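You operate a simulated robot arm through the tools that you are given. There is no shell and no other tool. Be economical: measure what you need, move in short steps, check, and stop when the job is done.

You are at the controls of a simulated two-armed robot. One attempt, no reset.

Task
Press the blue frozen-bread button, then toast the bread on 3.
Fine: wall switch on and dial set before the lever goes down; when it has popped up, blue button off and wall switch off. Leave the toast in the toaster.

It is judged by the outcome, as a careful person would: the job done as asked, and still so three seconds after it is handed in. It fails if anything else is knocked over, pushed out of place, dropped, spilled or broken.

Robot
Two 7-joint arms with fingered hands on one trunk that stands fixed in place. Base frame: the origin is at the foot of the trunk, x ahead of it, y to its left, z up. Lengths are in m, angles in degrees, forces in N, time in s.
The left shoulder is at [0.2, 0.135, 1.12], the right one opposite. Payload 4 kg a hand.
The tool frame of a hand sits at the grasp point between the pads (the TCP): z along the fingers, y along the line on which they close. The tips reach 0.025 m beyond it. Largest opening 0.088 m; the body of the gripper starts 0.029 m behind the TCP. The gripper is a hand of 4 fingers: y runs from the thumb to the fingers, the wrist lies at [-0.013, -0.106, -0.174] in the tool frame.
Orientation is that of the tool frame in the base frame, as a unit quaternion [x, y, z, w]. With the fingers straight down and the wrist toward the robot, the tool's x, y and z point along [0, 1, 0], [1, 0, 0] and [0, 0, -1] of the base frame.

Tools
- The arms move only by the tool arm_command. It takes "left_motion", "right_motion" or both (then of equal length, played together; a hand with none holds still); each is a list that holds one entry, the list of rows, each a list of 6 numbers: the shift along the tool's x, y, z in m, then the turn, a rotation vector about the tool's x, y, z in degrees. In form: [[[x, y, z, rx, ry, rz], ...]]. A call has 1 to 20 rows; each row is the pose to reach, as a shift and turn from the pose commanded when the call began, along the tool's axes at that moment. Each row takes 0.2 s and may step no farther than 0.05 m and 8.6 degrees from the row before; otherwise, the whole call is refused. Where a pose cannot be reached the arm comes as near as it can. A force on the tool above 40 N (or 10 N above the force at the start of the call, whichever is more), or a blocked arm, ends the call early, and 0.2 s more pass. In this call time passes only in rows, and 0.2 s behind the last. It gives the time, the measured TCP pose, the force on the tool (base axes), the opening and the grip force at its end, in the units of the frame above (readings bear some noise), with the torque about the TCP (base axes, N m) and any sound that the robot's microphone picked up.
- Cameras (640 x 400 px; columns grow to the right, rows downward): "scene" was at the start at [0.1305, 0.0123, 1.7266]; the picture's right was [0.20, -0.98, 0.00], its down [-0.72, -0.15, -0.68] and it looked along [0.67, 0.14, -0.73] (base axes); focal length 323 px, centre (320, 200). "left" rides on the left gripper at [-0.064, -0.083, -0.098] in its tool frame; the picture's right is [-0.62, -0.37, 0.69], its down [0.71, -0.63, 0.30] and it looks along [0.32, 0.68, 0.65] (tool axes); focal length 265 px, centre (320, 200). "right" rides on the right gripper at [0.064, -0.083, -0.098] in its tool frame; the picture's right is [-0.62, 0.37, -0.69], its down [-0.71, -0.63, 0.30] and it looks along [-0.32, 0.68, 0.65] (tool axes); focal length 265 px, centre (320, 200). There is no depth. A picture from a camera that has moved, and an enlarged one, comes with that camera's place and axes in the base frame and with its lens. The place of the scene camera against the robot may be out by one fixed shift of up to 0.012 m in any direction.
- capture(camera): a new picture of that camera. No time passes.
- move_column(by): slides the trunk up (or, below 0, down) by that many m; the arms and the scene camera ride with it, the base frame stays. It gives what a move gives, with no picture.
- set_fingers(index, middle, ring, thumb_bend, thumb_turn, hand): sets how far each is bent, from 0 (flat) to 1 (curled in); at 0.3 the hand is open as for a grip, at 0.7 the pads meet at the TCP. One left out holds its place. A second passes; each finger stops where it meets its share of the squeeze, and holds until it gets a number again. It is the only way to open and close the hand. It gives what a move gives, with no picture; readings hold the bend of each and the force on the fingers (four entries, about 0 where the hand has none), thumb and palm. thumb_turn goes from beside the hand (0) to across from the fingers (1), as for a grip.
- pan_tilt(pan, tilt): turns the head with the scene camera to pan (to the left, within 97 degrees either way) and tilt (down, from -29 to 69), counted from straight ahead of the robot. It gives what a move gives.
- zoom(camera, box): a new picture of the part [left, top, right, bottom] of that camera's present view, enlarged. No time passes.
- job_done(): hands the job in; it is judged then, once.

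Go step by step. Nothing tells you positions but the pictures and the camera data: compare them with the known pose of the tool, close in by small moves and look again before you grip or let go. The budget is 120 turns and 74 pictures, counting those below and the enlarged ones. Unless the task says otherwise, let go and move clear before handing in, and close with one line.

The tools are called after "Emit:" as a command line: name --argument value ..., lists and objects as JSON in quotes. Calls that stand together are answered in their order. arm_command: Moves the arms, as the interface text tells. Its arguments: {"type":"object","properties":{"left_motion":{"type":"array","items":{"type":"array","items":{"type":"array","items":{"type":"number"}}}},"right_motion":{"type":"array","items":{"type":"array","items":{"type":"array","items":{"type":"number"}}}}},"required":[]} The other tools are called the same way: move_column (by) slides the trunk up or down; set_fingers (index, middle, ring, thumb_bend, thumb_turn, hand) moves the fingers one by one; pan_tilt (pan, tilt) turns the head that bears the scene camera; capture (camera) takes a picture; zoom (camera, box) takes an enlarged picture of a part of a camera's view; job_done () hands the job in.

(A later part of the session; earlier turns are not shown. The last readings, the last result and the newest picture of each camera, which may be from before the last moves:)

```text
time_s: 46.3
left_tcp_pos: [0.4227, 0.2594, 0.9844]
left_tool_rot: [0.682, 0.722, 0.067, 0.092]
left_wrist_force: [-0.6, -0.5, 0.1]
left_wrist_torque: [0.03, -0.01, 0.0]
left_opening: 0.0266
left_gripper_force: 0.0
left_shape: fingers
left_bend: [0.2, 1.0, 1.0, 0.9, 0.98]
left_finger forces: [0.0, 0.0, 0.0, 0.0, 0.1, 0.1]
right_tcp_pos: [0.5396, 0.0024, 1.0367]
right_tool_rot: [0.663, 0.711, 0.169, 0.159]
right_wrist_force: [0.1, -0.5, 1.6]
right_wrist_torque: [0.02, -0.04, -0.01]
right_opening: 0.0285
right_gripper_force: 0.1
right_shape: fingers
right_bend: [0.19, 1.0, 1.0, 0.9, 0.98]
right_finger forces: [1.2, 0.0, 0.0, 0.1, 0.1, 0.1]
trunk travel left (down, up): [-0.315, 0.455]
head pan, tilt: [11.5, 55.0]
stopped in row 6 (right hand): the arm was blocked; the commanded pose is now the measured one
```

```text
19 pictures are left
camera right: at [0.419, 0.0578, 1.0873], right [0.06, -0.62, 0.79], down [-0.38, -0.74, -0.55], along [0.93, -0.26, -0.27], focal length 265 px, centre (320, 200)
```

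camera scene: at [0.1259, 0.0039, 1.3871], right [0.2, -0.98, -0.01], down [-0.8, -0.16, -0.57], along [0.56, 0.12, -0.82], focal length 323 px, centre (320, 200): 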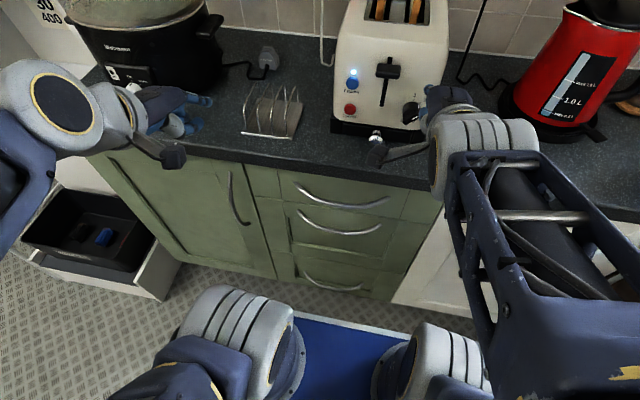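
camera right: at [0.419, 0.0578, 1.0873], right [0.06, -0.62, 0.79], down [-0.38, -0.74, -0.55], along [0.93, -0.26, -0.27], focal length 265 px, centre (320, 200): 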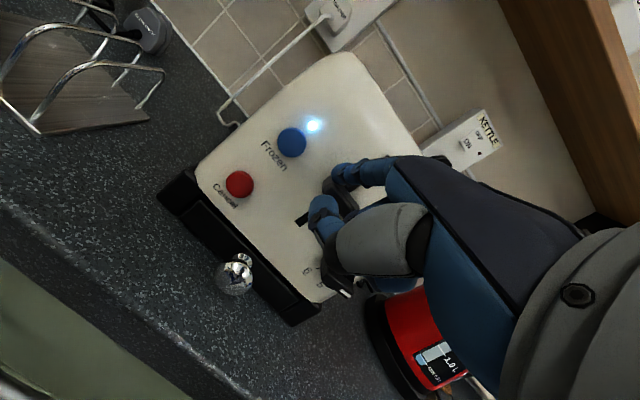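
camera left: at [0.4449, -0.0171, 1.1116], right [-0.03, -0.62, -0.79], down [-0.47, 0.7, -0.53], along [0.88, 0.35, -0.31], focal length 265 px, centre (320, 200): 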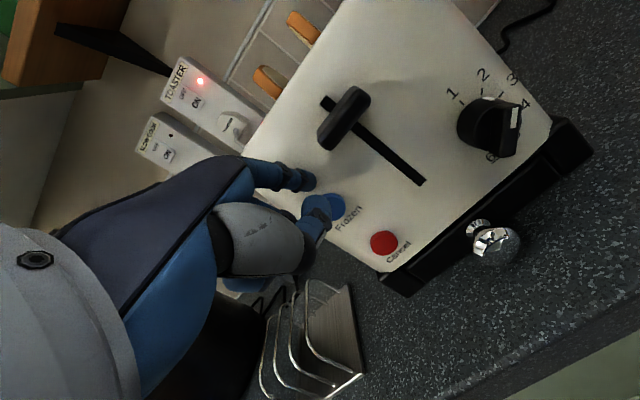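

The right arm is blocked, probably by the left arm. I move the left hand well out to the left, then retry.

Emit:
arm_command --left_motion '[[[0.03, 0, 0, 0, 0, 0], [0.06, 0, 0, 0, 0, 0], [0.1, 0, 0, 0, 0, 0], [0.14, 0, -0.01, 0, 0, 0]]]'

Emit:
arm_command --right_motion '[[[-0.003, -0.0045, 0.009, 0, 0, 0], [-0.005, -0.009, 0.018, 0, 0, 0]]]'

```text
time_s: 47.2
left_tcp_pos: [0.3774, 0.4086, 0.9821]
left_tool_rot: [0.62, 0.779, 0.068, 0.065]
left_wrist_force: [-0.7, -0.1, 0.5]
left_wrist_torque: [0.01, -0.01, 0.02]
left_opening: 0.0266
left_gripper_force: 0.1
left_shape: fingers
left_bend: [0.2, 1.0, 1.0, 0.9, 0.98]
left_finger forces: [0.1, 0.0, 0.1, 0.1, 0.0, 0.0]
right_tcp_pos: [0.542, 0.0016, 1.0379]
right_tool_rot: [0.663, 0.712, 0.17, 0.157]
right_wrist_force: [0.4, -0.2, 1.8]
right_wrist_torque: [0.03, -0.09, -0.02]
right_opening: 0.0283
right_gripper_force: 0.7
right_shape: fingers
right_bend: [0.19, 1.0, 1.0, 0.9, 0.98]
right_finger forces: [1.3, 0.0, 0.1, 0.0, 0.0, 0.0]
trunk travel left (down, up): [-0.315, 0.455]
head pan, tilt: [11.5, 55.0]
stopped in row 4 (left hand): the arm was blocked; the commanded pose is now the measured one
```

```text
time_s: 47.8
left_tcp_pos: [0.3766, 0.4083, 0.9808]
left_tool_rot: [0.619, 0.78, 0.067, 0.066]
left_wrist_force: [-0.1, -0.2, 0.1]
left_wrist_torque: [0.0, -0.01, -0.01]
left_opening: 0.0267
left_gripper_force: 0.2
left_shape: fingers
left_bend: [0.2, 1.0, 1.0, 0.9, 0.98]
left_finger forces: [0.0, 0.0, 0.0, 0.1, 0.0, 0.0]
right_tcp_pos: [0.5388, 0.0017, 1.0197]
right_tool_rot: [0.656, 0.717, 0.173, 0.157]
right_wrist_force: [0.5, -0.5, 1.8]
right_wrist_torque: [0.07, -0.05, -0.05]
right_opening: 0.0293
right_gripper_force: 0.3
right_shape: fingers
right_bend: [0.19, 1.0, 1.0, 0.9, 0.98]
right_finger forces: [1.4, 0.0, 0.0, 0.0, 0.0, 0.0]
trunk travel left (down, up): [-0.315, 0.455]
head pan, tilt: [11.5, 55.0]
```

Emit:
capture --camera "scene"

Emit:
zoom --camera "right" --box '[230, 90, 430, 215]'

```text
18 pictures are left
camera scene: at [0.1278, 0.0043, 1.3053], right [0.2, -0.98, -0.01], down [-0.8, -0.16, -0.57], along [0.56, 0.12, -0.82], focal length 323 px, centre (320, 200)
```

scene: 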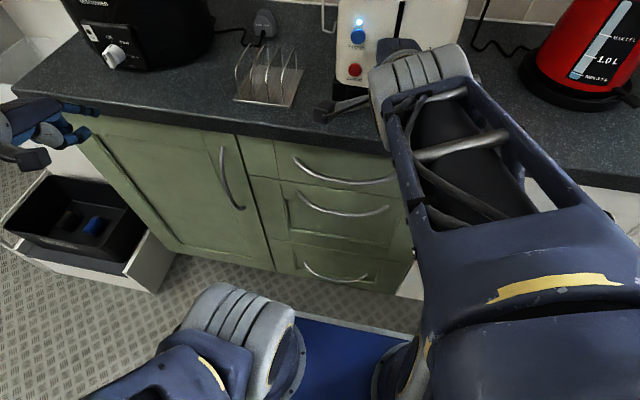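

```text
3.20 times, centred on (330, 152) of right
camera zoom: at [0.4174, 0.0546, 1.0687], right [0.07, -0.62, 0.78], down [-0.36, -0.75, -0.56], along [0.93, -0.24, -0.27], focal length 849 px, centre (288, 352)
```

zoom: 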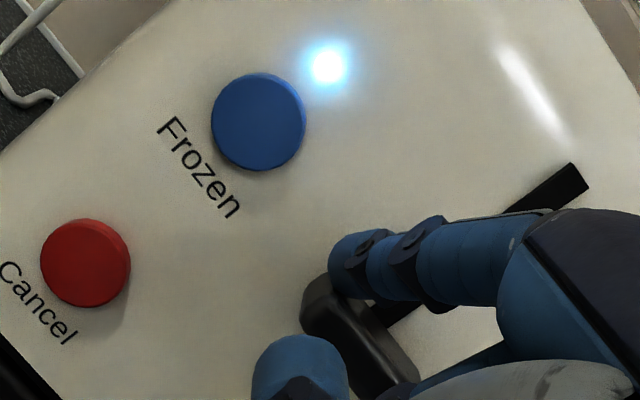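

The lever is following the finger down. I continue in small steps until it latches.

Emit:
arm_command --right_motion '[[[-0.002, -0.0036, 0.0071, 0, 0, 0], [-0.003, -0.0073, 0.0143, 0, 0, 0], [-0.004, -0.011, 0.0214, 0, 0, 0], [-0.004, -0.0145, 0.0285, 0, 0, 0]]]'

```text
time_s: 48.8
left_tcp_pos: [0.3767, 0.4081, 0.9818]
left_tool_rot: [0.62, 0.779, 0.066, 0.067]
left_wrist_force: [0.3, 0.0, 0.3]
left_wrist_torque: [0.02, 0.0, 0.02]
left_opening: 0.0268
left_gripper_force: 0.0
left_shape: fingers
left_bend: [0.2, 1.0, 1.0, 0.9, 0.98]
left_finger forces: [0.0, 0.1, 0.1, 0.0, 0.0, 0.0]
right_tcp_pos: [0.5312, 0.0184, 0.9873]
right_tool_rot: [0.633, 0.738, 0.179, 0.151]
right_wrist_force: [0.2, -0.2, -0.1]
right_wrist_torque: [0.02, -0.03, 0.0]
right_opening: 0.0268
right_gripper_force: 0.1
right_shape: fingers
right_bend: [0.2, 1.0, 1.0, 0.9, 0.98]
right_finger forces: [0.0, 0.0, 0.1, 0.0, 0.0, 0.0]
trunk travel left (down, up): [-0.315, 0.455]
head pan, tilt: [11.5, 55.0]
```

Emit:
capture --camera "right"

```text
16 pictures are left
camera right: at [0.4056, 0.0641, 1.0375], right [0.11, -0.61, 0.78], down [-0.31, -0.77, -0.56], along [0.94, -0.18, -0.27], focal length 265 px, centre (320, 200)
```

right: 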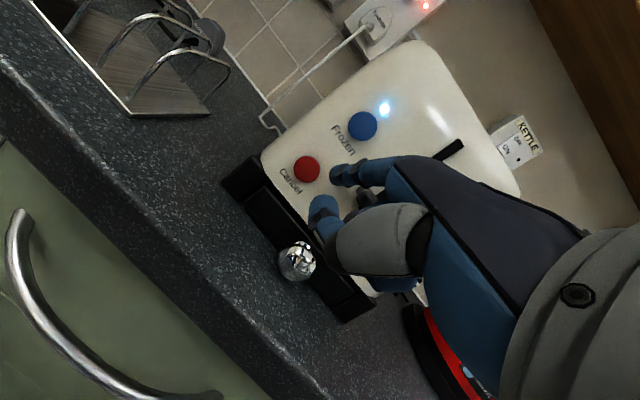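

The finger slid off the knob to the left as the arm hit its near limit. I withdraw, straighten the hand, and look at where the lever is.

Emit:
arm_command --right_motion '[[[0.0046, -0.0264, -0.0135, 0, 0, 0], [-0.015, -0.028, -0.045, 0, -2, 4], [-0.04, -0.03, -0.0885, 0, -4, 7.8]]]'

Emit:
capture --camera "right"

```text
refused: row 3 steps farther than a row can; nothing moved
```

```text
15 pictures are left
camera right: at [0.4056, 0.0641, 1.0375], right [0.11, -0.61, 0.78], down [-0.31, -0.77, -0.56], along [0.94, -0.18, -0.27], focal length 265 px, centre (320, 200)
```

right: 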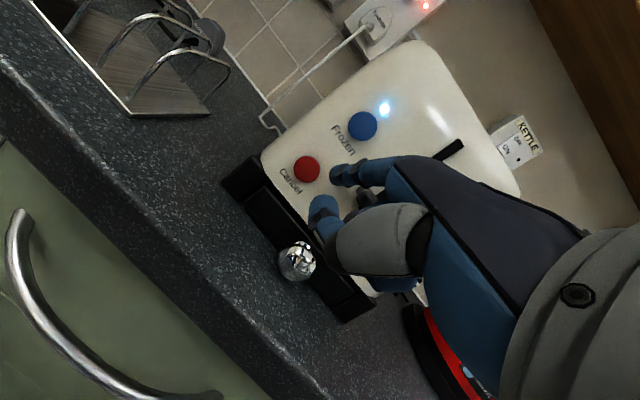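

Emit:
arm_command --right_motion '[[[0.0046, -0.0264, -0.0135, 0, 0, 0], [-0.01, -0.028, -0.04, 0, -1.5, 3], [-0.025, -0.029, -0.065, 0, -2.8, 5.5], [-0.04, -0.03, -0.0885, 0, -4, 7.8]]]'

Emit:
capture --camera "right"

```text
time_s: 49.8
left_tcp_pos: [0.377, 0.4089, 0.9816]
left_tool_rot: [0.62, 0.779, 0.067, 0.066]
left_wrist_force: [0.4, -0.1, -0.1]
left_wrist_torque: [0.02, 0.0, -0.02]
left_opening: 0.0268
left_gripper_force: 0.0
left_shape: fingers
left_bend: [0.2, 1.0, 1.0, 0.9, 0.98]
left_finger forces: [0.0, 0.0, 0.0, 0.0, 0.0, 0.0]
right_tcp_pos: [0.4832, -0.0569, 1.048]
right_tool_rot: [0.722, 0.656, 0.152, 0.161]
right_wrist_force: [-0.1, 0.0, -0.3]
right_wrist_torque: [0.03, 0.02, -0.01]
right_opening: 0.0271
right_gripper_force: 0.0
right_shape: fingers
right_bend: [0.2, 1.0, 1.0, 0.9, 0.98]
right_finger forces: [0.0, 0.0, 0.0, 0.0, 0.0, 0.0]
trunk travel left (down, up): [-0.315, 0.455]
head pan, tilt: [11.5, 55.0]
```

```text
14 pictures are left
camera right: at [0.3737, 0.0166, 1.1004], right [-0.03, -0.63, 0.78], down [-0.5, -0.67, -0.55], along [0.87, -0.4, -0.3], focal length 265 px, centre (320, 200)
```

right: 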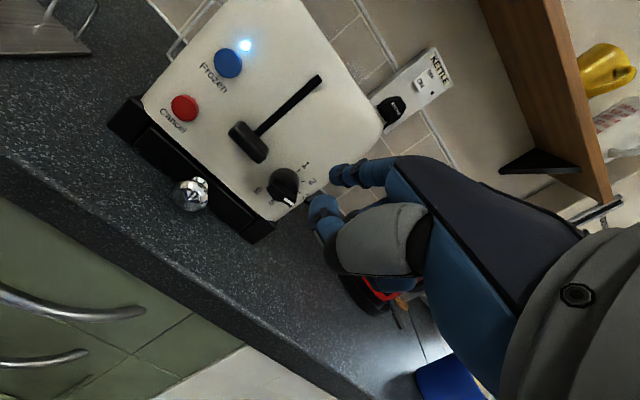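

The lever is down at the bottom of its slot and the bread has gone down. I verify the dial is still on 3.

Emit:
zoom --camera "right" --box '[200, 110, 360, 210]'

```text
4.00 times, centred on (280, 160) of right
camera zoom: at [0.3737, 0.0166, 1.1004], right [-0.03, -0.63, 0.78], down [-0.5, -0.67, -0.55], along [0.87, -0.4, -0.3], focal length 1062 px, centre (480, 360)
```

zoom: 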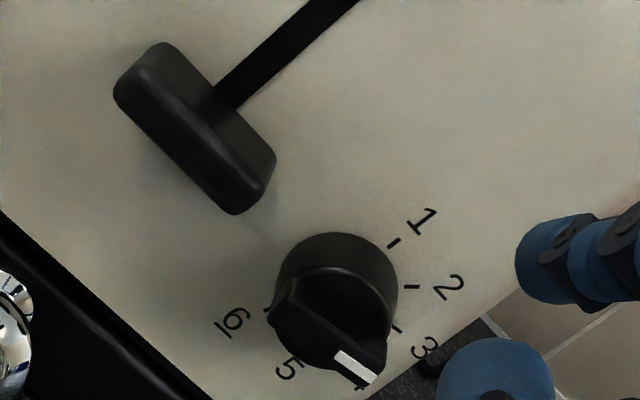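

Dial still at 3 and the lever is latched. While it toasts, I move the right hand clear to the right and bring the left index near (not touching) the blue button.

Emit:
arm_command --left_motion '[[[0, 0, 0, 0, 0, 0], [0, 0, -0.02, 0, 0, 0], [0, 0, -0.04, 0, 0, 0], [-0.03, 0.003, -0.04, -0.5, -0.2, 1], [-0.07, 0.006, -0.04, -1, -0.5, 2.5], [-0.11, 0.01, -0.04, -1.5, -0.8, 4], [-0.15, 0.014, -0.04, -2, -1, 5], [-0.19, 0.018, -0.04, -2.3, -1.2, 6.5], [-0.23, 0.021, -0.04, -2.6, -1.4, 7.5], [-0.27, 0.025, -0.04, -2.9, -1.6, 8.5], [-0.31, 0.028, -0.04, -3.1, -1.8, 9.5], [-0.34, 0.03, -0.04, -3.3, -2, 10.3]]]' --right_motion '[[[-0.03, -0.01, -0.005, 0, 0, 0], [-0.06, -0.02, -0.01, 0, 0, 0], [-0.09, -0.03, -0.015, 0, 0, 0], [-0.12, -0.036, -0.017, 0, 0, 0], [-0.14, -0.036, -0.017, 0, 0, 0], [-0.14, -0.036, -0.017, 0, 0, 0], [-0.14, -0.036, -0.017, 0, 0, 0], [-0.14, -0.036, -0.017, 0, 0, 0], [-0.14, -0.036, -0.017, 0, 0, 0], [-0.14, -0.036, -0.017, 0, 0, 0], [-0.14, -0.036, -0.017, 0, 0, 0], [-0.14, -0.036, -0.017, 0, 0, 0]]]'

```text
time_s: 52.4
left_tcp_pos: [0.4683, 0.0838, 1.037]
left_tool_rot: [0.69, 0.712, 0.086, 0.101]
left_wrist_force: [1.2, 0.3, 0.7]
left_wrist_torque: [0.04, -0.01, 0.0]
left_opening: 0.0267
left_gripper_force: 0.1
left_shape: fingers
left_bend: [0.2, 1.0, 1.0, 0.9, 0.98]
left_finger forces: [0.1, 0.0, 0.0, 0.1, 0.1, 0.0]
right_tcp_pos: [0.4239, -0.1843, 1.0539]
right_tool_rot: [0.715, 0.659, 0.156, 0.174]
right_wrist_force: [0.5, -0.7, -0.8]
right_wrist_torque: [0.0, -0.01, 0.0]
right_opening: 0.0268
right_gripper_force: 0.0
right_shape: fingers
right_bend: [0.2, 1.0, 1.0, 0.9, 0.98]
right_finger forces: [0.0, 0.0, 0.0, 0.0, 0.0, 0.1]
trunk travel left (down, up): [-0.315, 0.455]
head pan, tilt: [11.5, 55.0]
```

Both hands are in place. Now I wait for the toast to pop, listening.

Emit:
arm_command --left_motion '[[[0, 0, 0, 0, 0, 0], [0, 0, 0, 0, 0, 0], [0, 0, 0, 0, 0, 0], [0, 0, 0, 0, 0, 0], [0, 0, 0, 0, 0, 0], [0, 0, 0, 0, 0, 0], [0, 0, 0, 0, 0, 0], [0, 0, 0, 0, 0, 0], [0, 0, 0, 0, 0, 0], [0, 0, 0, 0, 0, 0], [0, 0, 0, 0, 0, 0], [0, 0, 0, 0, 0, 0], [0, 0, 0, 0, 0, 0], [0, 0, 0, 0, 0, 0], [0, 0, 0, 0, 0, 0], [0, 0, 0, 0, 0, 0], [0, 0, 0, 0, 0, 0], [0, 0, 0, 0, 0, 0], [0, 0, 0, 0, 0, 0], [0, 0, 0, 0, 0, 0]]]'

Emit:
arm_command --left_motion '[[[0, 0, 0, 0, 0, 0], [0, 0, 0, 0, 0, 0], [0, 0, 0, 0, 0, 0], [0, 0, 0, 0, 0, 0], [0, 0, 0, 0, 0, 0], [0, 0, 0, 0, 0, 0], [0, 0, 0, 0, 0, 0], [0, 0, 0, 0, 0, 0], [0, 0, 0, 0, 0, 0], [0, 0, 0, 0, 0, 0], [0, 0, 0, 0, 0, 0], [0, 0, 0, 0, 0, 0], [0, 0, 0, 0, 0, 0], [0, 0, 0, 0, 0, 0], [0, 0, 0, 0, 0, 0], [0, 0, 0, 0, 0, 0], [0, 0, 0, 0, 0, 0], [0, 0, 0, 0, 0, 0], [0, 0, 0, 0, 0, 0], [0, 0, 0, 0, 0, 0]]]'

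Emit:
zoom --camera "left" --box '[200, 0, 560, 240]'

```text
time_s: 56.6
left_tcp_pos: [0.467, 0.0856, 1.0385]
left_tool_rot: [0.691, 0.711, 0.087, 0.1]
left_wrist_force: [0.4, 0.3, -1.0]
left_wrist_torque: [-0.01, 0.01, 0.0]
left_opening: 0.0268
left_gripper_force: 0.0
left_shape: fingers
left_bend: [0.2, 1.0, 1.0, 0.9, 0.98]
left_finger forces: [0.0, 0.1, 0.0, 0.1, 0.0, 0.0]
right_tcp_pos: [0.4254, -0.1852, 1.0528]
right_tool_rot: [0.715, 0.659, 0.157, 0.173]
right_wrist_force: [-0.5, -0.8, 0.2]
right_wrist_torque: [-0.03, 0.03, 0.02]
right_opening: 0.027
right_gripper_force: 0.0
right_shape: fingers
right_bend: [0.2, 1.0, 1.0, 0.9, 0.98]
right_finger forces: [0.1, 0.0, 0.0, 0.0, 0.0, 0.0]
trunk travel left (down, up): [-0.315, 0.455]
head pan, tilt: [11.5, 55.0]
```

```text
time_s: 60.8
left_tcp_pos: [0.4676, 0.0852, 1.0377]
left_tool_rot: [0.69, 0.711, 0.086, 0.102]
left_wrist_force: [-0.2, 0.7, -0.4]
left_wrist_torque: [0.03, 0.02, 0.02]
left_opening: 0.0266
left_gripper_force: 0.1
left_shape: fingers
left_bend: [0.2, 1.0, 1.0, 0.9, 0.98]
left_finger forces: [0.0, 0.0, 0.0, 0.1, 0.0, 0.0]
right_tcp_pos: [0.4238, -0.1844, 1.0524]
right_tool_rot: [0.715, 0.659, 0.155, 0.174]
right_wrist_force: [-1.4, -0.7, 0.8]
right_wrist_torque: [-0.01, 0.04, 0.0]
right_opening: 0.0268
right_gripper_force: 0.0
right_shape: fingers
right_bend: [0.2, 1.0, 1.0, 0.9, 0.98]
right_finger forces: [0.0, 0.1, 0.0, 0.0, 0.0, 0.0]
trunk travel left (down, up): [-0.315, 0.455]
head pan, tilt: [11.5, 55.0]
```

```text
1.67 times, centred on (380, 120) of left
camera zoom: at [0.3637, 0.0205, 1.1121], right [-0.16, -0.64, -0.75], down [-0.55, 0.69, -0.48], along [0.82, 0.34, -0.46], focal length 442 px, centre (220, 333)
```

zoom: 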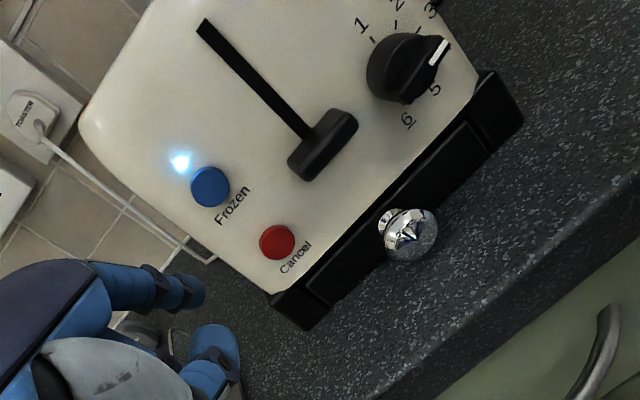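

Still toasting. I use the waiting time to line up the left index 3–4 cm in front of blue.

Emit:
arm_command --left_motion '[[[-0.01, 0.017, 0.006, 0, 0, 0], [-0.018, 0.034, 0.011, 0, 0, 0], [-0.0254, 0.0517, 0.0169, 0, 0, 0], [-0.0254, 0.0517, 0.0169, 0, 0, 0], [-0.0254, 0.0517, 0.0169, 0, 0, 0], [-0.0254, 0.0517, 0.0169, 0, 0, 0], [-0.0254, 0.0517, 0.0169, 0, 0, 0], [-0.0254, 0.0517, 0.0169, 0, 0, 0], [-0.0254, 0.0517, 0.0169, 0, 0, 0], [-0.0254, 0.0517, 0.0169, 0, 0, 0], [-0.0254, 0.0517, 0.0169, 0, 0, 0], [-0.0254, 0.0517, 0.0169, 0, 0, 0], [-0.0254, 0.0517, 0.0169, 0, 0, 0], [-0.0254, 0.0517, 0.0169, 0, 0, 0], [-0.0254, 0.0517, 0.0169, 0, 0, 0], [-0.0254, 0.0517, 0.0169, 0, 0, 0], [-0.0254, 0.0517, 0.0169, 0, 0, 0], [-0.0254, 0.0517, 0.0169, 0, 0, 0], [-0.0254, 0.0517, 0.0169, 0, 0, 0], [-0.0254, 0.0517, 0.0169, 0, 0, 0]]]'

Emit:
arm_command --left_motion '[[[0, 0, 0, 0, 0, 0], [0, 0, 0, 0, 0, 0], [0, 0, 0, 0, 0, 0], [0, 0, 0, 0, 0, 0], [0, 0, 0, 0, 0, 0], [0, 0, 0, 0, 0, 0], [0, 0, 0, 0, 0, 0], [0, 0, 0, 0, 0, 0], [0, 0, 0, 0, 0, 0], [0, 0, 0, 0, 0, 0], [0, 0, 0, 0, 0, 0], [0, 0, 0, 0, 0, 0], [0, 0, 0, 0, 0, 0], [0, 0, 0, 0, 0, 0], [0, 0, 0, 0, 0, 0], [0, 0, 0, 0, 0, 0], [0, 0, 0, 0, 0, 0], [0, 0, 0, 0, 0, 0], [0, 0, 0, 0, 0, 0], [0, 0, 0, 0, 0, 0]]]'

Emit:
arm_command --left_motion '[[[0, 0, 0, 0, 0, 0], [0, 0, 0, 0, 0, 0], [0, 0, 0, 0, 0, 0], [0, 0, 0, 0, 0, 0], [0, 0, 0, 0, 0, 0], [0, 0, 0, 0, 0, 0], [0, 0, 0, 0, 0, 0], [0, 0, 0, 0, 0, 0], [0, 0, 0, 0, 0, 0], [0, 0, 0, 0, 0, 0], [0, 0, 0, 0, 0, 0], [0, 0, 0, 0, 0, 0], [0, 0, 0, 0, 0, 0], [0, 0, 0, 0, 0, 0], [0, 0, 0, 0, 0, 0], [0, 0, 0, 0, 0, 0], [0, 0, 0, 0, 0, 0], [0, 0, 0, 0, 0, 0], [0, 0, 0, 0, 0, 0], [0, 0, 0, 0, 0, 0]]]'

```text
time_s: 65.0
left_tcp_pos: [0.522, 0.0608, 1.0349]
left_tool_rot: [0.69, 0.711, 0.087, 0.102]
left_wrist_force: [-0.2, 0.9, 0.4]
left_wrist_torque: [0.0, 0.01, 0.0]
left_opening: 0.0267
left_gripper_force: 0.1
left_shape: fingers
left_bend: [0.2, 1.0, 1.0, 0.9, 0.98]
left_finger forces: [0.0, 0.0, 0.1, 0.0, 0.0, 0.0]
right_tcp_pos: [0.4233, -0.1852, 1.0529]
right_tool_rot: [0.715, 0.659, 0.155, 0.173]
right_wrist_force: [-0.6, -1.1, -0.4]
right_wrist_torque: [-0.01, 0.03, -0.02]
right_opening: 0.0269
right_gripper_force: 0.1
right_shape: fingers
right_bend: [0.2, 1.0, 1.0, 0.9, 0.98]
right_finger forces: [0.0, 0.0, 0.0, 0.0, 0.1, 0.1]
trunk travel left (down, up): [-0.315, 0.455]
head pan, tilt: [11.5, 55.0]
```

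```text
time_s: 69.2
left_tcp_pos: [0.5231, 0.061, 1.0351]
left_tool_rot: [0.69, 0.711, 0.087, 0.1]
left_wrist_force: [-0.1, -0.3, -0.3]
left_wrist_torque: [0.02, 0.02, 0.01]
left_opening: 0.0266
left_gripper_force: 0.1
left_shape: fingers
left_bend: [0.2, 1.0, 1.0, 0.9, 0.98]
left_finger forces: [0.0, 0.0, 0.1, 0.0, 0.0, 0.0]
right_tcp_pos: [0.4247, -0.1832, 1.0524]
right_tool_rot: [0.716, 0.658, 0.156, 0.174]
right_wrist_force: [-0.9, 0.6, 0.6]
right_wrist_torque: [-0.03, 0.02, -0.01]
right_opening: 0.027
right_gripper_force: 0.1
right_shape: fingers
right_bend: [0.2, 1.0, 1.0, 0.9, 0.98]
right_finger forces: [0.0, 0.0, 0.0, 0.1, 0.0, 0.0]
trunk travel left (down, up): [-0.315, 0.455]
head pan, tilt: [11.5, 55.0]
heard: pop
```

```text
time_s: 73.4
left_tcp_pos: [0.5233, 0.0603, 1.0342]
left_tool_rot: [0.69, 0.711, 0.087, 0.101]
left_wrist_force: [0.2, -0.3, 0.2]
left_wrist_torque: [0.01, -0.02, 0.01]
left_opening: 0.0265
left_gripper_force: 0.1
left_shape: fingers
left_bend: [0.2, 1.0, 1.0, 0.9, 0.98]
left_finger forces: [0.0, 0.0, 0.0, 0.0, 0.1, 0.1]
right_tcp_pos: [0.4248, -0.1852, 1.0531]
right_tool_rot: [0.715, 0.659, 0.156, 0.174]
right_wrist_force: [0.4, -0.1, -0.5]
right_wrist_torque: [0.0, 0.02, -0.03]
right_opening: 0.0267
right_gripper_force: 0.1
right_shape: fingers
right_bend: [0.2, 1.0, 1.0, 0.9, 0.98]
right_finger forces: [0.0, 0.1, 0.0, 0.1, 0.0, 0.0]
trunk travel left (down, up): [-0.315, 0.455]
head pan, tilt: [11.5, 55.0]
```

I heard the pop. I check that the lever is up and whether the blue light is still on.

Emit:
zoom --camera "left" --box '[200, 0, 560, 240]'

```text
1.67 times, centred on (380, 120) of left
camera zoom: at [0.4191, -0.0039, 1.1102], right [-0.16, -0.64, -0.75], down [-0.55, 0.69, -0.48], along [0.82, 0.34, -0.46], focal length 442 px, centre (220, 333)
```

zoom: 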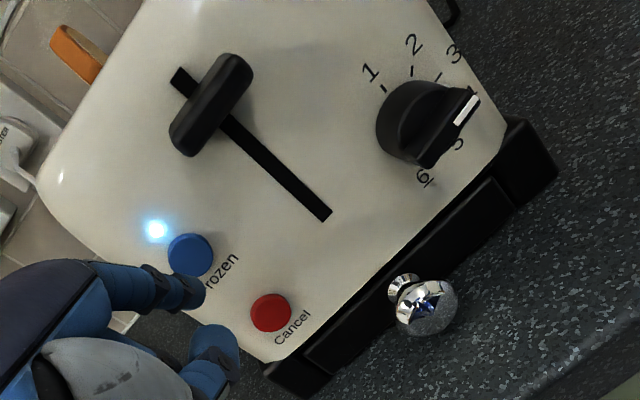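

Popped up, blue light still on. I press blue to switch it off.

Emit:
arm_command --left_motion '[[[0, 0.012, 0.0033, 0, 0, 0], [-0.0005, 0.024, 0.0066, 0, 0, 0], [-0.001, 0.0362, 0.0099, 0, 0, 0]]]'

Emit:
arm_command --left_motion '[[[0.001, -0.036, -0.01, 0, 0, 0], [0.01, -0.07, -0.02, 0, 0, 0]]]'

Emit:
zoom --camera "left" --box '[200, 0, 560, 240]'

```text
time_s: 74.2
left_tcp_pos: [0.56, 0.0607, 1.0343]
left_tool_rot: [0.69, 0.711, 0.087, 0.101]
left_wrist_force: [-10.4, -0.2, 1.3]
left_wrist_torque: [-0.01, -0.06, -0.05]
left_opening: 0.0189
left_gripper_force: 5.4
left_shape: fingers
left_bend: [0.25, 1.0, 1.0, 0.9, 0.98]
left_finger forces: [10.6, 0.1, 0.1, 0.0, 0.0, 0.0]
right_tcp_pos: [0.4232, -0.1859, 1.0537]
right_tool_rot: [0.715, 0.659, 0.156, 0.174]
right_wrist_force: [-0.2, 0.2, 0.6]
right_wrist_torque: [-0.02, 0.02, 0.0]
right_opening: 0.027
right_gripper_force: 0.1
right_shape: fingers
right_bend: [0.2, 1.0, 1.0, 0.9, 0.98]
right_finger forces: [0.0, 0.0, 0.1, 0.0, 0.1, 0.0]
trunk travel left (down, up): [-0.315, 0.455]
head pan, tilt: [11.5, 55.0]
heard: click
```

```text
time_s: 74.8
left_tcp_pos: [0.4879, 0.0682, 1.036]
left_tool_rot: [0.691, 0.711, 0.087, 0.101]
left_wrist_force: [0.2, -0.6, 0.7]
left_wrist_torque: [0.01, -0.01, 0.01]
left_opening: 0.0269
left_gripper_force: 0.0
left_shape: fingers
left_bend: [0.2, 1.0, 1.0, 0.9, 0.98]
left_finger forces: [0.0, 0.0, 0.1, 0.0, 0.0, 0.0]
right_tcp_pos: [0.4235, -0.184, 1.0539]
right_tool_rot: [0.715, 0.659, 0.156, 0.174]
right_wrist_force: [0.4, -0.5, -0.4]
right_wrist_torque: [-0.01, -0.04, 0.04]
right_opening: 0.0268
right_gripper_force: 0.0
right_shape: fingers
right_bend: [0.2, 1.0, 1.0, 0.9, 0.98]
right_finger forces: [0.1, 0.0, 0.0, 0.0, 0.1, 0.1]
trunk travel left (down, up): [-0.315, 0.455]
head pan, tilt: [11.5, 55.0]
```

```text
1.67 times, centred on (380, 120) of left
camera zoom: at [0.3837, 0.0042, 1.1112], right [-0.16, -0.64, -0.75], down [-0.55, 0.69, -0.48], along [0.82, 0.34, -0.46], focal length 442 px, centre (220, 333)
```

zoom: 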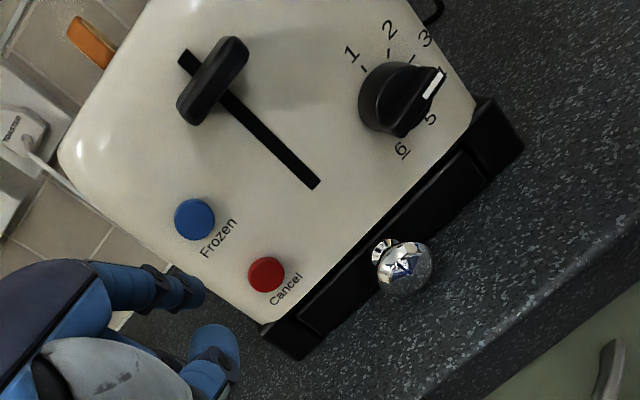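

Blue light is off. I move the left hand out to the side, then raise the trunk for the wall switch.

Emit:
arm_command --left_motion '[[[0.04, -0.02, -0.005, 0, 0, 0], [0.08, -0.04, -0.01, 0, 0, 0], [0.12, -0.05, -0.015, 0, 0, 0], [0.16, -0.05, -0.015, 0, 0, 0], [0.2, -0.05, -0.015, 0, 0, 0], [0.22, -0.05, -0.015, 0, 0, 0]]]'

Emit:
move_column --by 0.38

```text
time_s: 76.2
left_tcp_pos: [0.4258, 0.2861, 1.0361]
left_tool_rot: [0.681, 0.72, 0.09, 0.095]
left_wrist_force: [0.1, -0.3, 0.4]
left_wrist_torque: [0.02, 0.01, 0.01]
left_opening: 0.0267
left_gripper_force: 0.2
left_shape: fingers
left_bend: [0.2, 1.0, 1.0, 0.9, 0.98]
left_finger forces: [0.0, 0.0, 0.0, 0.1, 0.0, 0.0]
right_tcp_pos: [0.4238, -0.1909, 1.052]
right_tool_rot: [0.716, 0.659, 0.158, 0.17]
right_wrist_force: [-0.1, -0.9, 0.3]
right_wrist_torque: [-0.01, -0.02, 0.02]
right_opening: 0.0269
right_gripper_force: 0.0
right_shape: fingers
right_bend: [0.2, 1.0, 1.0, 0.9, 0.98]
right_finger forces: [0.1, 0.0, 0.1, 0.0, 0.0, 0.0]
trunk travel left (down, up): [-0.315, 0.455]
head pan, tilt: [11.5, 55.0]
```

```text
time_s: 79.9
left_tcp_pos: [0.4336, 0.2824, 1.4126]
left_tool_rot: [0.687, 0.715, 0.087, 0.096]
left_wrist_force: [0.1, -0.4, -0.3]
left_wrist_torque: [-0.02, 0.01, 0.02]
left_opening: 0.0268
left_gripper_force: 0.1
left_shape: fingers
left_bend: [0.2, 1.0, 1.0, 0.9, 0.98]
left_finger forces: [0.0, 0.1, 0.0, 0.0, 0.0, 0.0]
right_tcp_pos: [0.4294, -0.1913, 1.4299]
right_tool_rot: [0.716, 0.659, 0.156, 0.17]
right_wrist_force: [0.4, 0.2, 0.5]
right_wrist_torque: [0.01, -0.01, 0.01]
right_opening: 0.0268
right_gripper_force: 0.0
right_shape: fingers
right_bend: [0.2, 1.0, 1.0, 0.9, 0.98]
right_finger forces: [0.1, 0.0, 0.0, 0.1, 0.1, 0.0]
trunk travel left (down, up): [-0.695, 0.075]
head pan, tilt: [11.5, 55.0]
```

Now the left hand goes forward to about 5 cm in front of the switch's OFF half.

Emit:
arm_command --left_motion '[[[-0.012, 0.034, 0.027, -0.7, 0, 0.2], [-0.024, 0.067, 0.053, -1.4, -0.1, 0.4], [-0.036, 0.1, 0.08, -2.1, -0.1, 0.6], [-0.047, 0.134, 0.106, -2.8, -0.2, 0.8], [-0.059, 0.168, 0.133, -3.5, -0.2, 1], [-0.071, 0.201, 0.159, -4.2, -0.3, 1.2], [-0.083, 0.235, 0.186, -4.9, -0.3, 1.4], [-0.095, 0.268, 0.212, -5.6, -0.4, 1.6], [-0.107, 0.302, 0.239, -6.3, -0.4, 1.8], [-0.1186, 0.335, 0.265, -7, -0.5, 2]]]'

Emit:
zoom --camera "left" --box '[220, 80, 420, 260]'

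```text
time_s: 82.1
left_tcp_pos: [0.8264, 0.176, 1.2488]
left_tool_rot: [0.695, 0.692, 0.127, 0.145]
left_wrist_force: [-0.1, 0.4, 1.0]
left_wrist_torque: [0.0, 0.03, -0.02]
left_opening: 0.0267
left_gripper_force: 0.1
left_shape: fingers
left_bend: [0.2, 1.0, 1.0, 0.9, 0.98]
left_finger forces: [0.1, 0.1, 0.0, 0.0, 0.0, 0.0]
right_tcp_pos: [0.4245, -0.1835, 1.4314]
right_tool_rot: [0.716, 0.659, 0.155, 0.173]
right_wrist_force: [0.2, 0.5, -0.6]
right_wrist_torque: [0.0, 0.01, 0.01]
right_opening: 0.0269
right_gripper_force: 0.0
right_shape: fingers
right_bend: [0.2, 1.0, 1.0, 0.9, 0.98]
right_finger forces: [0.0, 0.0, 0.1, 0.0, 0.1, 0.1]
trunk travel left (down, up): [-0.695, 0.075]
head pan, tilt: [11.5, 55.0]
```

```text
2.22 times, centred on (320, 170) of left
camera zoom: at [0.7119, 0.1142, 1.3094], right [-0.08, -0.64, -0.77], down [-0.46, 0.71, -0.54], along [0.88, 0.31, -0.35], focal length 590 px, centre (320, 267)
```

zoom: 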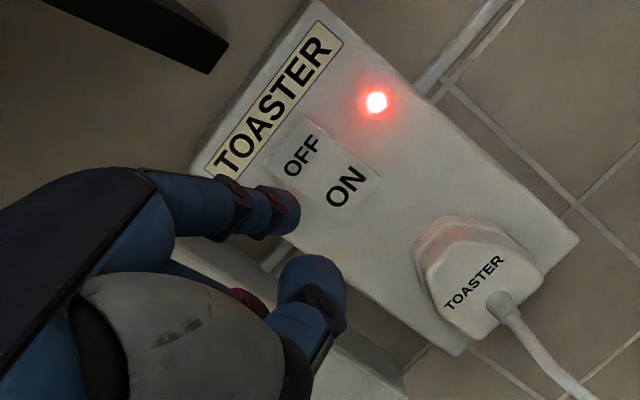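

Tip is aligned with OFF (y 0.161, z 1.262). I press forward.

Emit:
arm_command --left_motion '[[[0, 0.026, 0.013, 0, 0, 0], [0, 0.038, 0.0185, 0, 0, 0], [0, 0.049, 0.023, 0, 0, 0]]]'

Emit:
zoom --camera "left" --box '[220, 80, 420, 260]'

```text
time_s: 82.9
left_tcp_pos: [0.8448, 0.1929, 1.2517]
left_tool_rot: [0.695, 0.692, 0.128, 0.144]
left_wrist_force: [-0.3, 0.3, 0.7]
left_wrist_torque: [-0.04, 0.01, 0.01]
left_opening: 0.0267
left_gripper_force: 0.1
left_shape: fingers
left_bend: [0.2, 1.0, 1.0, 0.9, 0.98]
left_finger forces: [0.0, 0.0, 0.0, 0.1, 0.1, 0.0]
left hand out of reach, approached as far as the arm can: row 1, 2, 3
right_tcp_pos: [0.4238, -0.1846, 1.4323]
right_tool_rot: [0.715, 0.659, 0.156, 0.173]
right_wrist_force: [0.0, 0.3, 0.0]
right_wrist_torque: [0.0, -0.01, -0.02]
right_opening: 0.0269
right_gripper_force: 0.1
right_shape: fingers
right_bend: [0.2, 1.0, 1.0, 0.9, 0.98]
right_finger forces: [0.1, 0.0, 0.0, 0.1, 0.0, 0.1]
trunk travel left (down, up): [-0.695, 0.075]
head pan, tilt: [11.5, 55.0]
```

```text
2.22 times, centred on (320, 170) of left
camera zoom: at [0.7301, 0.1321, 1.3122], right [-0.08, -0.64, -0.77], down [-0.46, 0.71, -0.54], along [0.88, 0.31, -0.35], focal length 590 px, centre (320, 267)
```

zoom: 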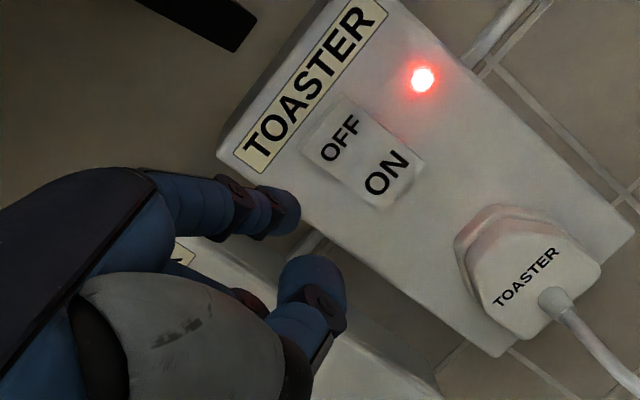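

Slightly out of reach with the trunk at this height. I back off, raise the trunk 6 cm and realign.

Emit:
arm_command --left_motion '[[[0, -0.03, -0.012, 0, 0, 0], [0, -0.056, -0.022, 0, 0, 0]]]'

Emit:
move_column --by 0.06

```text
time_s: 83.5
left_tcp_pos: [0.7835, 0.1926, 1.2492]
left_tool_rot: [0.695, 0.692, 0.129, 0.144]
left_wrist_force: [0.5, 0.8, 0.5]
left_wrist_torque: [-0.01, -0.02, -0.03]
left_opening: 0.0266
left_gripper_force: 0.1
left_shape: fingers
left_bend: [0.2, 1.0, 1.0, 0.9, 0.98]
left_finger forces: [0.0, 0.1, 0.1, 0.1, 0.0, 0.0]
right_tcp_pos: [0.4247, -0.1839, 1.432]
right_tool_rot: [0.715, 0.659, 0.155, 0.173]
right_wrist_force: [-0.5, -0.1, -0.6]
right_wrist_torque: [0.01, 0.0, 0.03]
right_opening: 0.027
right_gripper_force: 0.0
right_shape: fingers
right_bend: [0.2, 1.0, 1.0, 0.9, 0.98]
right_finger forces: [0.1, 0.0, 0.0, 0.1, 0.0, 0.0]
trunk travel left (down, up): [-0.695, 0.075]
head pan, tilt: [11.5, 55.0]
```

```text
time_s: 84.5
left_tcp_pos: [0.7851, 0.1928, 1.3096]
left_tool_rot: [0.695, 0.692, 0.128, 0.144]
left_wrist_force: [0.5, -0.1, 0.1]
left_wrist_torque: [0.01, 0.02, -0.01]
left_opening: 0.0268
left_gripper_force: 0.0
left_shape: fingers
left_bend: [0.2, 1.0, 1.0, 0.9, 0.98]
left_finger forces: [0.1, 0.0, 0.0, 0.0, 0.0, 0.1]
right_tcp_pos: [0.423, -0.1825, 1.4935]
right_tool_rot: [0.715, 0.658, 0.156, 0.175]
right_wrist_force: [-0.3, 0.1, 0.1]
right_wrist_torque: [0.02, -0.04, 0.02]
right_opening: 0.0269
right_gripper_force: 0.1
right_shape: fingers
right_bend: [0.2, 1.0, 1.0, 0.9, 0.98]
right_finger forces: [0.0, 0.0, 0.0, 0.0, 0.0, 0.1]
trunk travel left (down, up): [-0.755, 0.015]
head pan, tilt: [11.5, 55.0]
```

Emit:
arm_command --left_motion '[[[-0.008, 0.005, 0.042, 0, 0, 0], [-0.018, 0.0255, 0.0837, 0, 0, 0], [-0.018, 0.039, 0.0885, 0, 0, 0]]]'

Emit:
zoom --camera "left" --box '[220, 80, 420, 260]'

```text
time_s: 85.3
left_tcp_pos: [0.8317, 0.1778, 1.2504]
left_tool_rot: [0.695, 0.693, 0.128, 0.145]
left_wrist_force: [0.0, 0.7, -0.4]
left_wrist_torque: [-0.02, 0.0, 0.0]
left_opening: 0.027
left_gripper_force: 0.1
left_shape: fingers
left_bend: [0.2, 1.0, 1.0, 0.9, 0.98]
left_finger forces: [0.0, 0.0, 0.0, 0.0, 0.1, 0.0]
left hand out of reach, approached as far as the arm can: row 2, 3
right_tcp_pos: [0.4238, -0.1838, 1.4935]
right_tool_rot: [0.714, 0.66, 0.156, 0.173]
right_wrist_force: [-0.3, 0.0, 0.1]
right_wrist_torque: [-0.05, -0.02, -0.01]
right_opening: 0.027
right_gripper_force: 0.2
right_shape: fingers
right_bend: [0.2, 1.0, 1.0, 0.9, 0.98]
right_finger forces: [0.0, 0.1, 0.1, 0.0, 0.0, 0.0]
trunk travel left (down, up): [-0.755, 0.015]
head pan, tilt: [11.5, 55.0]
```

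```text
2.22 times, centred on (320, 170) of left
camera zoom: at [0.717, 0.1159, 1.3112], right [-0.08, -0.64, -0.77], down [-0.46, 0.71, -0.53], along [0.88, 0.31, -0.35], focal length 590 px, centre (320, 267)
```

zoom: 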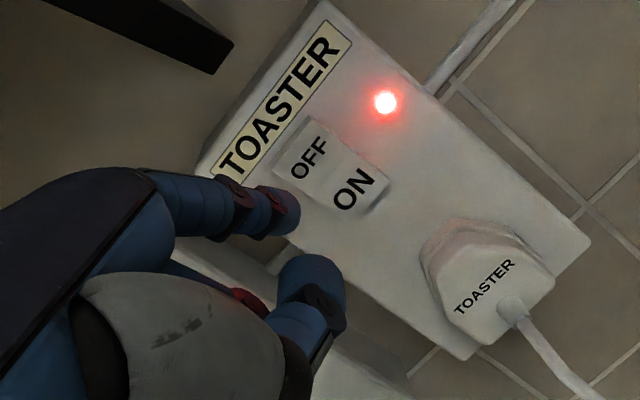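

Still limited, likely by a wrist joint. I reduce the pitch by 8° and straighten the index a bit, then advance cautiously.

Emit:
set_fingers --hand "left" --index 0.1

Emit:
arm_command --left_motion '[[[0, 0, 0, 4, 0, 0], [0, 0, -0.003, 8, 0, 0], [-0.001, 0.015, 0.003, 8, 0, 0], [-0.002, 0.025, 0.006, 8, 0, 0]]]'

```text
time_s: 86.3
left_tcp_pos: [0.8306, 0.1773, 1.2499]
left_tool_rot: [0.695, 0.692, 0.127, 0.145]
left_wrist_force: [0.0, -0.9, -0.4]
left_wrist_torque: [0.04, -0.03, 0.02]
left_opening: 0.0359
left_gripper_force: 0.0
left_shape: fingers
left_bend: [0.1, 1.0, 1.0, 0.9, 0.98]
left_finger forces: [0.0, 0.0, 0.0, 0.0, 0.1, 0.0]
right_tcp_pos: [0.4244, -0.183, 1.4929]
right_tool_rot: [0.715, 0.659, 0.156, 0.174]
right_wrist_force: [-0.9, -0.8, -0.5]
right_wrist_torque: [0.01, -0.02, -0.02]
right_opening: 0.0271
right_gripper_force: 0.1
right_shape: fingers
right_bend: [0.2, 1.0, 1.0, 0.9, 0.98]
right_finger forces: [0.0, 0.0, 0.1, 0.0, 0.0, 0.0]
trunk travel left (down, up): [-0.755, 0.015]
head pan, tilt: [11.5, 55.0]
```

```text
time_s: 87.3
left_tcp_pos: [0.8184, 0.1849, 1.251]
left_tool_rot: [0.704, 0.699, 0.078, 0.095]
left_wrist_force: [-0.3, -0.1, 0.9]
left_wrist_torque: [-0.02, 0.01, -0.01]
left_opening: 0.0356
left_gripper_force: 0.1
left_shape: fingers
left_bend: [0.1, 1.0, 1.0, 0.9, 0.98]
left_finger forces: [0.0, 0.1, 0.1, 0.0, 0.0, 0.0]
left hand out of reach, approached as far as the arm can: row 1, 2, 3, 4
right_tcp_pos: [0.4244, -0.1844, 1.4938]
right_tool_rot: [0.715, 0.659, 0.156, 0.173]
right_wrist_force: [0.5, 0.9, 0.0]
right_wrist_torque: [0.03, -0.02, -0.03]
right_opening: 0.0267
right_gripper_force: 0.1
right_shape: fingers
right_bend: [0.2, 1.0, 1.0, 0.9, 0.98]
right_finger forces: [0.0, 0.0, 0.0, 0.1, 0.0, 0.0]
trunk travel left (down, up): [-0.755, 0.015]
head pan, tilt: [11.5, 55.0]
```

That made it worse, so the elbow has drifted into an unfavourable posture. I set the trunk back to its original height and return the left hand to its starting pose, to repeat the approach that worked the first time.

Emit:
arm_command --left_motion '[[[0.013, -0.029, -0.031, 1.7, 0, 0], [0.027, -0.058, -0.062, 3.5, 0, 0], [0.04, -0.087, -0.093, 5.2, 0, 0], [0.054, -0.116, -0.124, 7, 0, 0], [0.068, -0.145, -0.155, 8.7, 0, 0], [0.081, -0.174, -0.186, 10.5, 0, 0], [0.095, -0.203, -0.217, 12.2, 0, 0], [0.109, -0.232, -0.2475, 14, 0, 0]]]'

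Emit:
move_column --by -0.03

Emit:
set_fingers --hand "left" --index 0.2

```text
time_s: 89.1
left_tcp_pos: [0.5322, 0.2997, 1.4309]
left_tool_rot: [0.711, 0.703, -0.005, 0.008]
left_wrist_force: [-0.3, 0.4, 0.6]
left_wrist_torque: [0.03, -0.01, 0.04]
left_opening: 0.0357
left_gripper_force: 0.1
left_shape: fingers
left_bend: [0.1, 1.0, 1.0, 0.9, 0.98]
left_finger forces: [0.0, 0.0, 0.0, 0.0, 0.0, 0.0]
right_tcp_pos: [0.4255, -0.1849, 1.4931]
right_tool_rot: [0.716, 0.659, 0.155, 0.174]
right_wrist_force: [-0.3, 1.4, -0.3]
right_wrist_torque: [0.03, 0.02, 0.02]
right_opening: 0.0268
right_gripper_force: 0.1
right_shape: fingers
right_bend: [0.2, 1.0, 1.0, 0.9, 0.98]
right_finger forces: [0.1, 0.0, 0.0, 0.0, 0.0, 0.0]
trunk travel left (down, up): [-0.755, 0.015]
head pan, tilt: [11.5, 55.0]
```

```text
time_s: 89.8
left_tcp_pos: [0.5323, 0.2997, 1.4001]
left_tool_rot: [0.71, 0.704, -0.006, 0.008]
left_wrist_force: [-0.2, -0.9, -0.4]
left_wrist_torque: [-0.06, 0.05, 0.0]
left_opening: 0.0358
left_gripper_force: 0.0
left_shape: fingers
left_bend: [0.1, 1.0, 1.0, 0.9, 0.98]
left_finger forces: [0.0, 0.0, 0.1, 0.0, 0.1, 0.1]
right_tcp_pos: [0.4237, -0.1845, 1.462]
right_tool_rot: [0.714, 0.66, 0.157, 0.173]
right_wrist_force: [-0.2, -0.1, -0.7]
right_wrist_torque: [0.01, 0.01, 0.02]
right_opening: 0.0267
right_gripper_force: 0.0
right_shape: fingers
right_bend: [0.2, 1.0, 1.0, 0.9, 0.98]
right_finger forces: [0.0, 0.1, 0.1, 0.0, 0.1, 0.1]
trunk travel left (down, up): [-0.725, 0.045]
head pan, tilt: [11.5, 55.0]
```

```text
time_s: 90.8
left_tcp_pos: [0.5335, 0.2998, 1.3999]
left_tool_rot: [0.71, 0.704, -0.007, 0.009]
left_wrist_force: [-0.4, -0.2, -0.1]
left_wrist_torque: [0.01, -0.01, -0.05]
left_opening: 0.0268
left_gripper_force: 0.1
left_shape: fingers
left_bend: [0.2, 1.0, 1.0, 0.9, 0.98]
left_finger forces: [0.1, 0.1, 0.0, 0.0, 0.1, 0.1]
right_tcp_pos: [0.4241, -0.184, 1.4628]
right_tool_rot: [0.715, 0.659, 0.155, 0.174]
right_wrist_force: [0.1, -0.4, 0.2]
right_wrist_torque: [0.0, 0.02, 0.03]
right_opening: 0.0269
right_gripper_force: 0.0
right_shape: fingers
right_bend: [0.2, 1.0, 1.0, 0.9, 0.98]
right_finger forces: [0.0, 0.0, 0.0, 0.0, 0.1, 0.0]
trunk travel left (down, up): [-0.725, 0.045]
head pan, tilt: [11.5, 55.0]
```

Back at the start pose. I repeat the approach, with 30° pitch, stopping about 8 cm short of the wall.

Emit:
arm_command --left_motion '[[[-0.014, 0.033, 0.021, -3.75, 0, 0], [-0.029, 0.067, 0.041, -7.5, 0, 0], [-0.043, 0.1, 0.062, -11.25, 0, 0], [-0.057, 0.134, 0.083, -15, 0, 0], [-0.072, 0.167, 0.103, -18.75, 0, 0], [-0.086, 0.2, 0.124, -22.5, 0, 0], [-0.1, 0.234, 0.144, -26.25, 0, 0], [-0.115, 0.267, 0.165, -30, 0, 0]]]'

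```text
time_s: 92.6
left_tcp_pos: [0.801, 0.18, 1.2386]
left_tool_rot: [0.684, 0.681, 0.177, 0.193]
left_wrist_force: [-0.9, 0.3, 0.5]
left_wrist_torque: [-0.02, -0.06, -0.01]
left_opening: 0.0266
left_gripper_force: 0.1
left_shape: fingers
left_bend: [0.2, 1.0, 1.0, 0.9, 0.98]
left_finger forces: [0.0, 0.1, 0.0, 0.0, 0.0, 0.0]
right_tcp_pos: [0.4238, -0.1851, 1.4631]
right_tool_rot: [0.714, 0.659, 0.156, 0.174]
right_wrist_force: [-0.5, -0.2, -0.5]
right_wrist_torque: [-0.02, -0.03, 0.03]
right_opening: 0.027
right_gripper_force: 0.0
right_shape: fingers
right_bend: [0.2, 1.0, 1.0, 0.9, 0.98]
right_finger forces: [0.1, 0.1, 0.0, 0.0, 0.0, 0.1]
trunk travel left (down, up): [-0.725, 0.045]
head pan, tilt: [11.5, 55.0]
```

No limit reported. I advance another 4 cm.

Emit:
arm_command --left_motion '[[[-0.002, 0.017, 0.01, 0, 0, 0], [-0.004, 0.0345, 0.0202, 0, 0, 0]]]'

Emit:
zoom --camera "left" --box '[220, 80, 420, 260]'

```text
time_s: 93.2
left_tcp_pos: [0.8405, 0.1747, 1.2392]
left_tool_rot: [0.683, 0.682, 0.176, 0.192]
left_wrist_force: [0.2, 0.2, 0.2]
left_wrist_torque: [0.03, 0.01, 0.02]
left_opening: 0.0264
left_gripper_force: 0.1
left_shape: fingers
left_bend: [0.2, 1.0, 1.0, 0.9, 0.98]
left_finger forces: [0.1, 0.0, 0.1, 0.0, 0.0, 0.0]
right_tcp_pos: [0.4242, -0.1846, 1.463]
right_tool_rot: [0.716, 0.659, 0.155, 0.173]
right_wrist_force: [-1.2, 0.3, 0.5]
right_wrist_torque: [0.01, -0.01, 0.0]
right_opening: 0.0268
right_gripper_force: 0.0
right_shape: fingers
right_bend: [0.2, 1.0, 1.0, 0.9, 0.98]
right_finger forces: [0.0, 0.0, 0.1, 0.2, 0.0, 0.0]
trunk travel left (down, up): [-0.725, 0.045]
head pan, tilt: [11.5, 55.0]
```

```text
2.22 times, centred on (320, 170) of left
camera zoom: at [0.7187, 0.1133, 1.2835], right [0.03, -0.64, -0.77], down [-0.39, 0.7, -0.59], along [0.92, 0.31, -0.23], focal length 590 px, centre (320, 267)
```

zoom: 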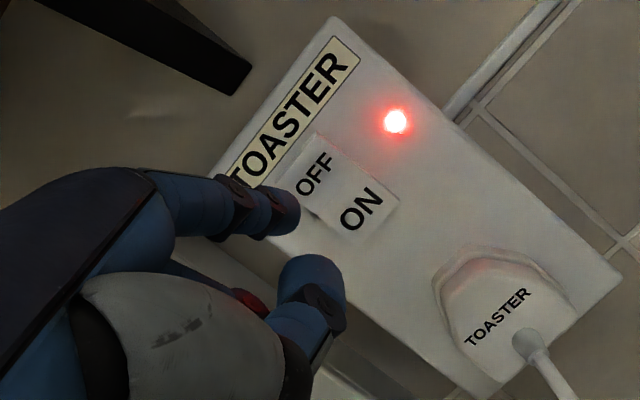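

No limit this time and the tip lines up with OFF (y 0.161, z 1.257). I press forward.

Emit:
arm_command --left_motion '[[[0, 0.022, 0.012, 0, 0, 0], [0, 0.031, 0.0165, 0, 0, 0], [0, 0.04, 0.021, 0, 0, 0], [0, 0.044, 0.0235, 0, 0, 0]]]'

```text
time_s: 94.2
left_tcp_pos: [0.8499, 0.1827, 1.2348]
left_tool_rot: [0.684, 0.681, 0.176, 0.192]
left_wrist_force: [0.4, 0.4, 0.1]
left_wrist_torque: [-0.02, -0.01, 0.04]
left_opening: 0.0267
left_gripper_force: 0.1
left_shape: fingers
left_bend: [0.2, 1.0, 1.0, 0.9, 0.98]
left_finger forces: [0.1, 0.1, 0.1, 0.0, 0.0, 0.0]
left hand out of reach, approached as far as the arm can: row 1, 2, 3, 4
right_tcp_pos: [0.4241, -0.1849, 1.4632]
right_tool_rot: [0.715, 0.659, 0.155, 0.174]
right_wrist_force: [0.1, -0.5, 0.2]
right_wrist_torque: [0.0, 0.02, 0.0]
right_opening: 0.0267
right_gripper_force: 0.1
right_shape: fingers
right_bend: [0.2, 1.0, 1.0, 0.9, 0.98]
right_finger forces: [0.0, 0.1, 0.1, 0.0, 0.0, 0.0]
trunk travel left (down, up): [-0.725, 0.045]
head pan, tilt: [11.5, 55.0]
```

Still a few centimetres short. The first time I'd gone through a 45° pitch at lower relative height before flattening to 22°, so I reproduce exactly that, with the trunk 3.5 cm higher for the higher target.

Emit:
arm_command --left_motion '[[[0, -0.02, -0.012, 0, 0, 0], [0, -0.045, -0.026, 0, 0, 0]]]'

Emit:
move_column --by 0.035

Emit:
arm_command --left_motion '[[[0, -0.01, 0.018, -5, 0, 0], [0, -0.012, 0.03, -10, 0, 0], [0, -0.005, 0.035, -15, 0, 0], [0, 0.005, 0.04, -15, 0, 0]]]'

```text
time_s: 94.8
left_tcp_pos: [0.7979, 0.1837, 1.2358]
left_tool_rot: [0.684, 0.681, 0.176, 0.192]
left_wrist_force: [0.9, -0.4, 0.9]
left_wrist_torque: [0.02, 0.01, 0.01]
left_opening: 0.0268
left_gripper_force: 0.1
left_shape: fingers
left_bend: [0.2, 1.0, 1.0, 0.9, 0.98]
left_finger forces: [0.0, 0.1, 0.1, 0.0, 0.0, 0.0]
right_tcp_pos: [0.4236, -0.1843, 1.4637]
right_tool_rot: [0.716, 0.659, 0.156, 0.173]
right_wrist_force: [1.2, -0.5, 0.8]
right_wrist_torque: [-0.03, 0.02, 0.03]
right_opening: 0.0272
right_gripper_force: 0.0
right_shape: fingers
right_bend: [0.2, 1.0, 1.0, 0.9, 0.98]
right_finger forces: [0.0, 0.1, 0.0, 0.0, 0.0, 0.0]
trunk travel left (down, up): [-0.725, 0.045]
head pan, tilt: [11.5, 55.0]
```

```text
time_s: 95.6
left_tcp_pos: [0.7979, 0.1836, 1.2706]
left_tool_rot: [0.684, 0.681, 0.177, 0.192]
left_wrist_force: [-0.4, -0.2, 0.4]
left_wrist_torque: [-0.03, 0.0, 0.0]
left_opening: 0.0264
left_gripper_force: 0.1
left_shape: fingers
left_bend: [0.2, 1.0, 1.0, 0.9, 0.98]
left_finger forces: [0.1, 0.1, 0.0, 0.0, 0.0, 0.0]
right_tcp_pos: [0.4243, -0.1855, 1.4985]
right_tool_rot: [0.715, 0.659, 0.155, 0.174]
right_wrist_force: [0.6, 0.1, -0.1]
right_wrist_torque: [-0.02, 0.0, 0.01]
right_opening: 0.0267
right_gripper_force: 0.1
right_shape: fingers
right_bend: [0.2, 1.0, 1.0, 0.9, 0.98]
right_finger forces: [0.1, 0.1, 0.0, 0.0, 0.0, 0.1]
trunk travel left (down, up): [-0.76, 0.01]
head pan, tilt: [11.5, 55.0]
```

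```text
time_s: 96.6
left_tcp_pos: [0.8221, 0.1822, 1.239]
left_tool_rot: [0.653, 0.653, 0.263, 0.28]
left_wrist_force: [0.5, -0.7, 0.1]
left_wrist_torque: [-0.02, 0.02, -0.01]
left_opening: 0.0268
left_gripper_force: 0.1
left_shape: fingers
left_bend: [0.2, 1.0, 1.0, 0.9, 0.98]
left_finger forces: [0.0, 0.1, 0.1, 0.0, 0.1, 0.0]
right_tcp_pos: [0.423, -0.1849, 1.4986]
right_tool_rot: [0.715, 0.659, 0.156, 0.174]
right_wrist_force: [0.5, -0.4, 0.5]
right_wrist_torque: [0.02, -0.03, 0.0]
right_opening: 0.0267
right_gripper_force: 0.1
right_shape: fingers
right_bend: [0.2, 1.0, 1.0, 0.9, 0.98]
right_finger forces: [0.1, 0.0, 0.0, 0.0, 0.0, 0.0]
trunk travel left (down, up): [-0.76, 0.01]
head pan, tilt: [11.5, 55.0]
```

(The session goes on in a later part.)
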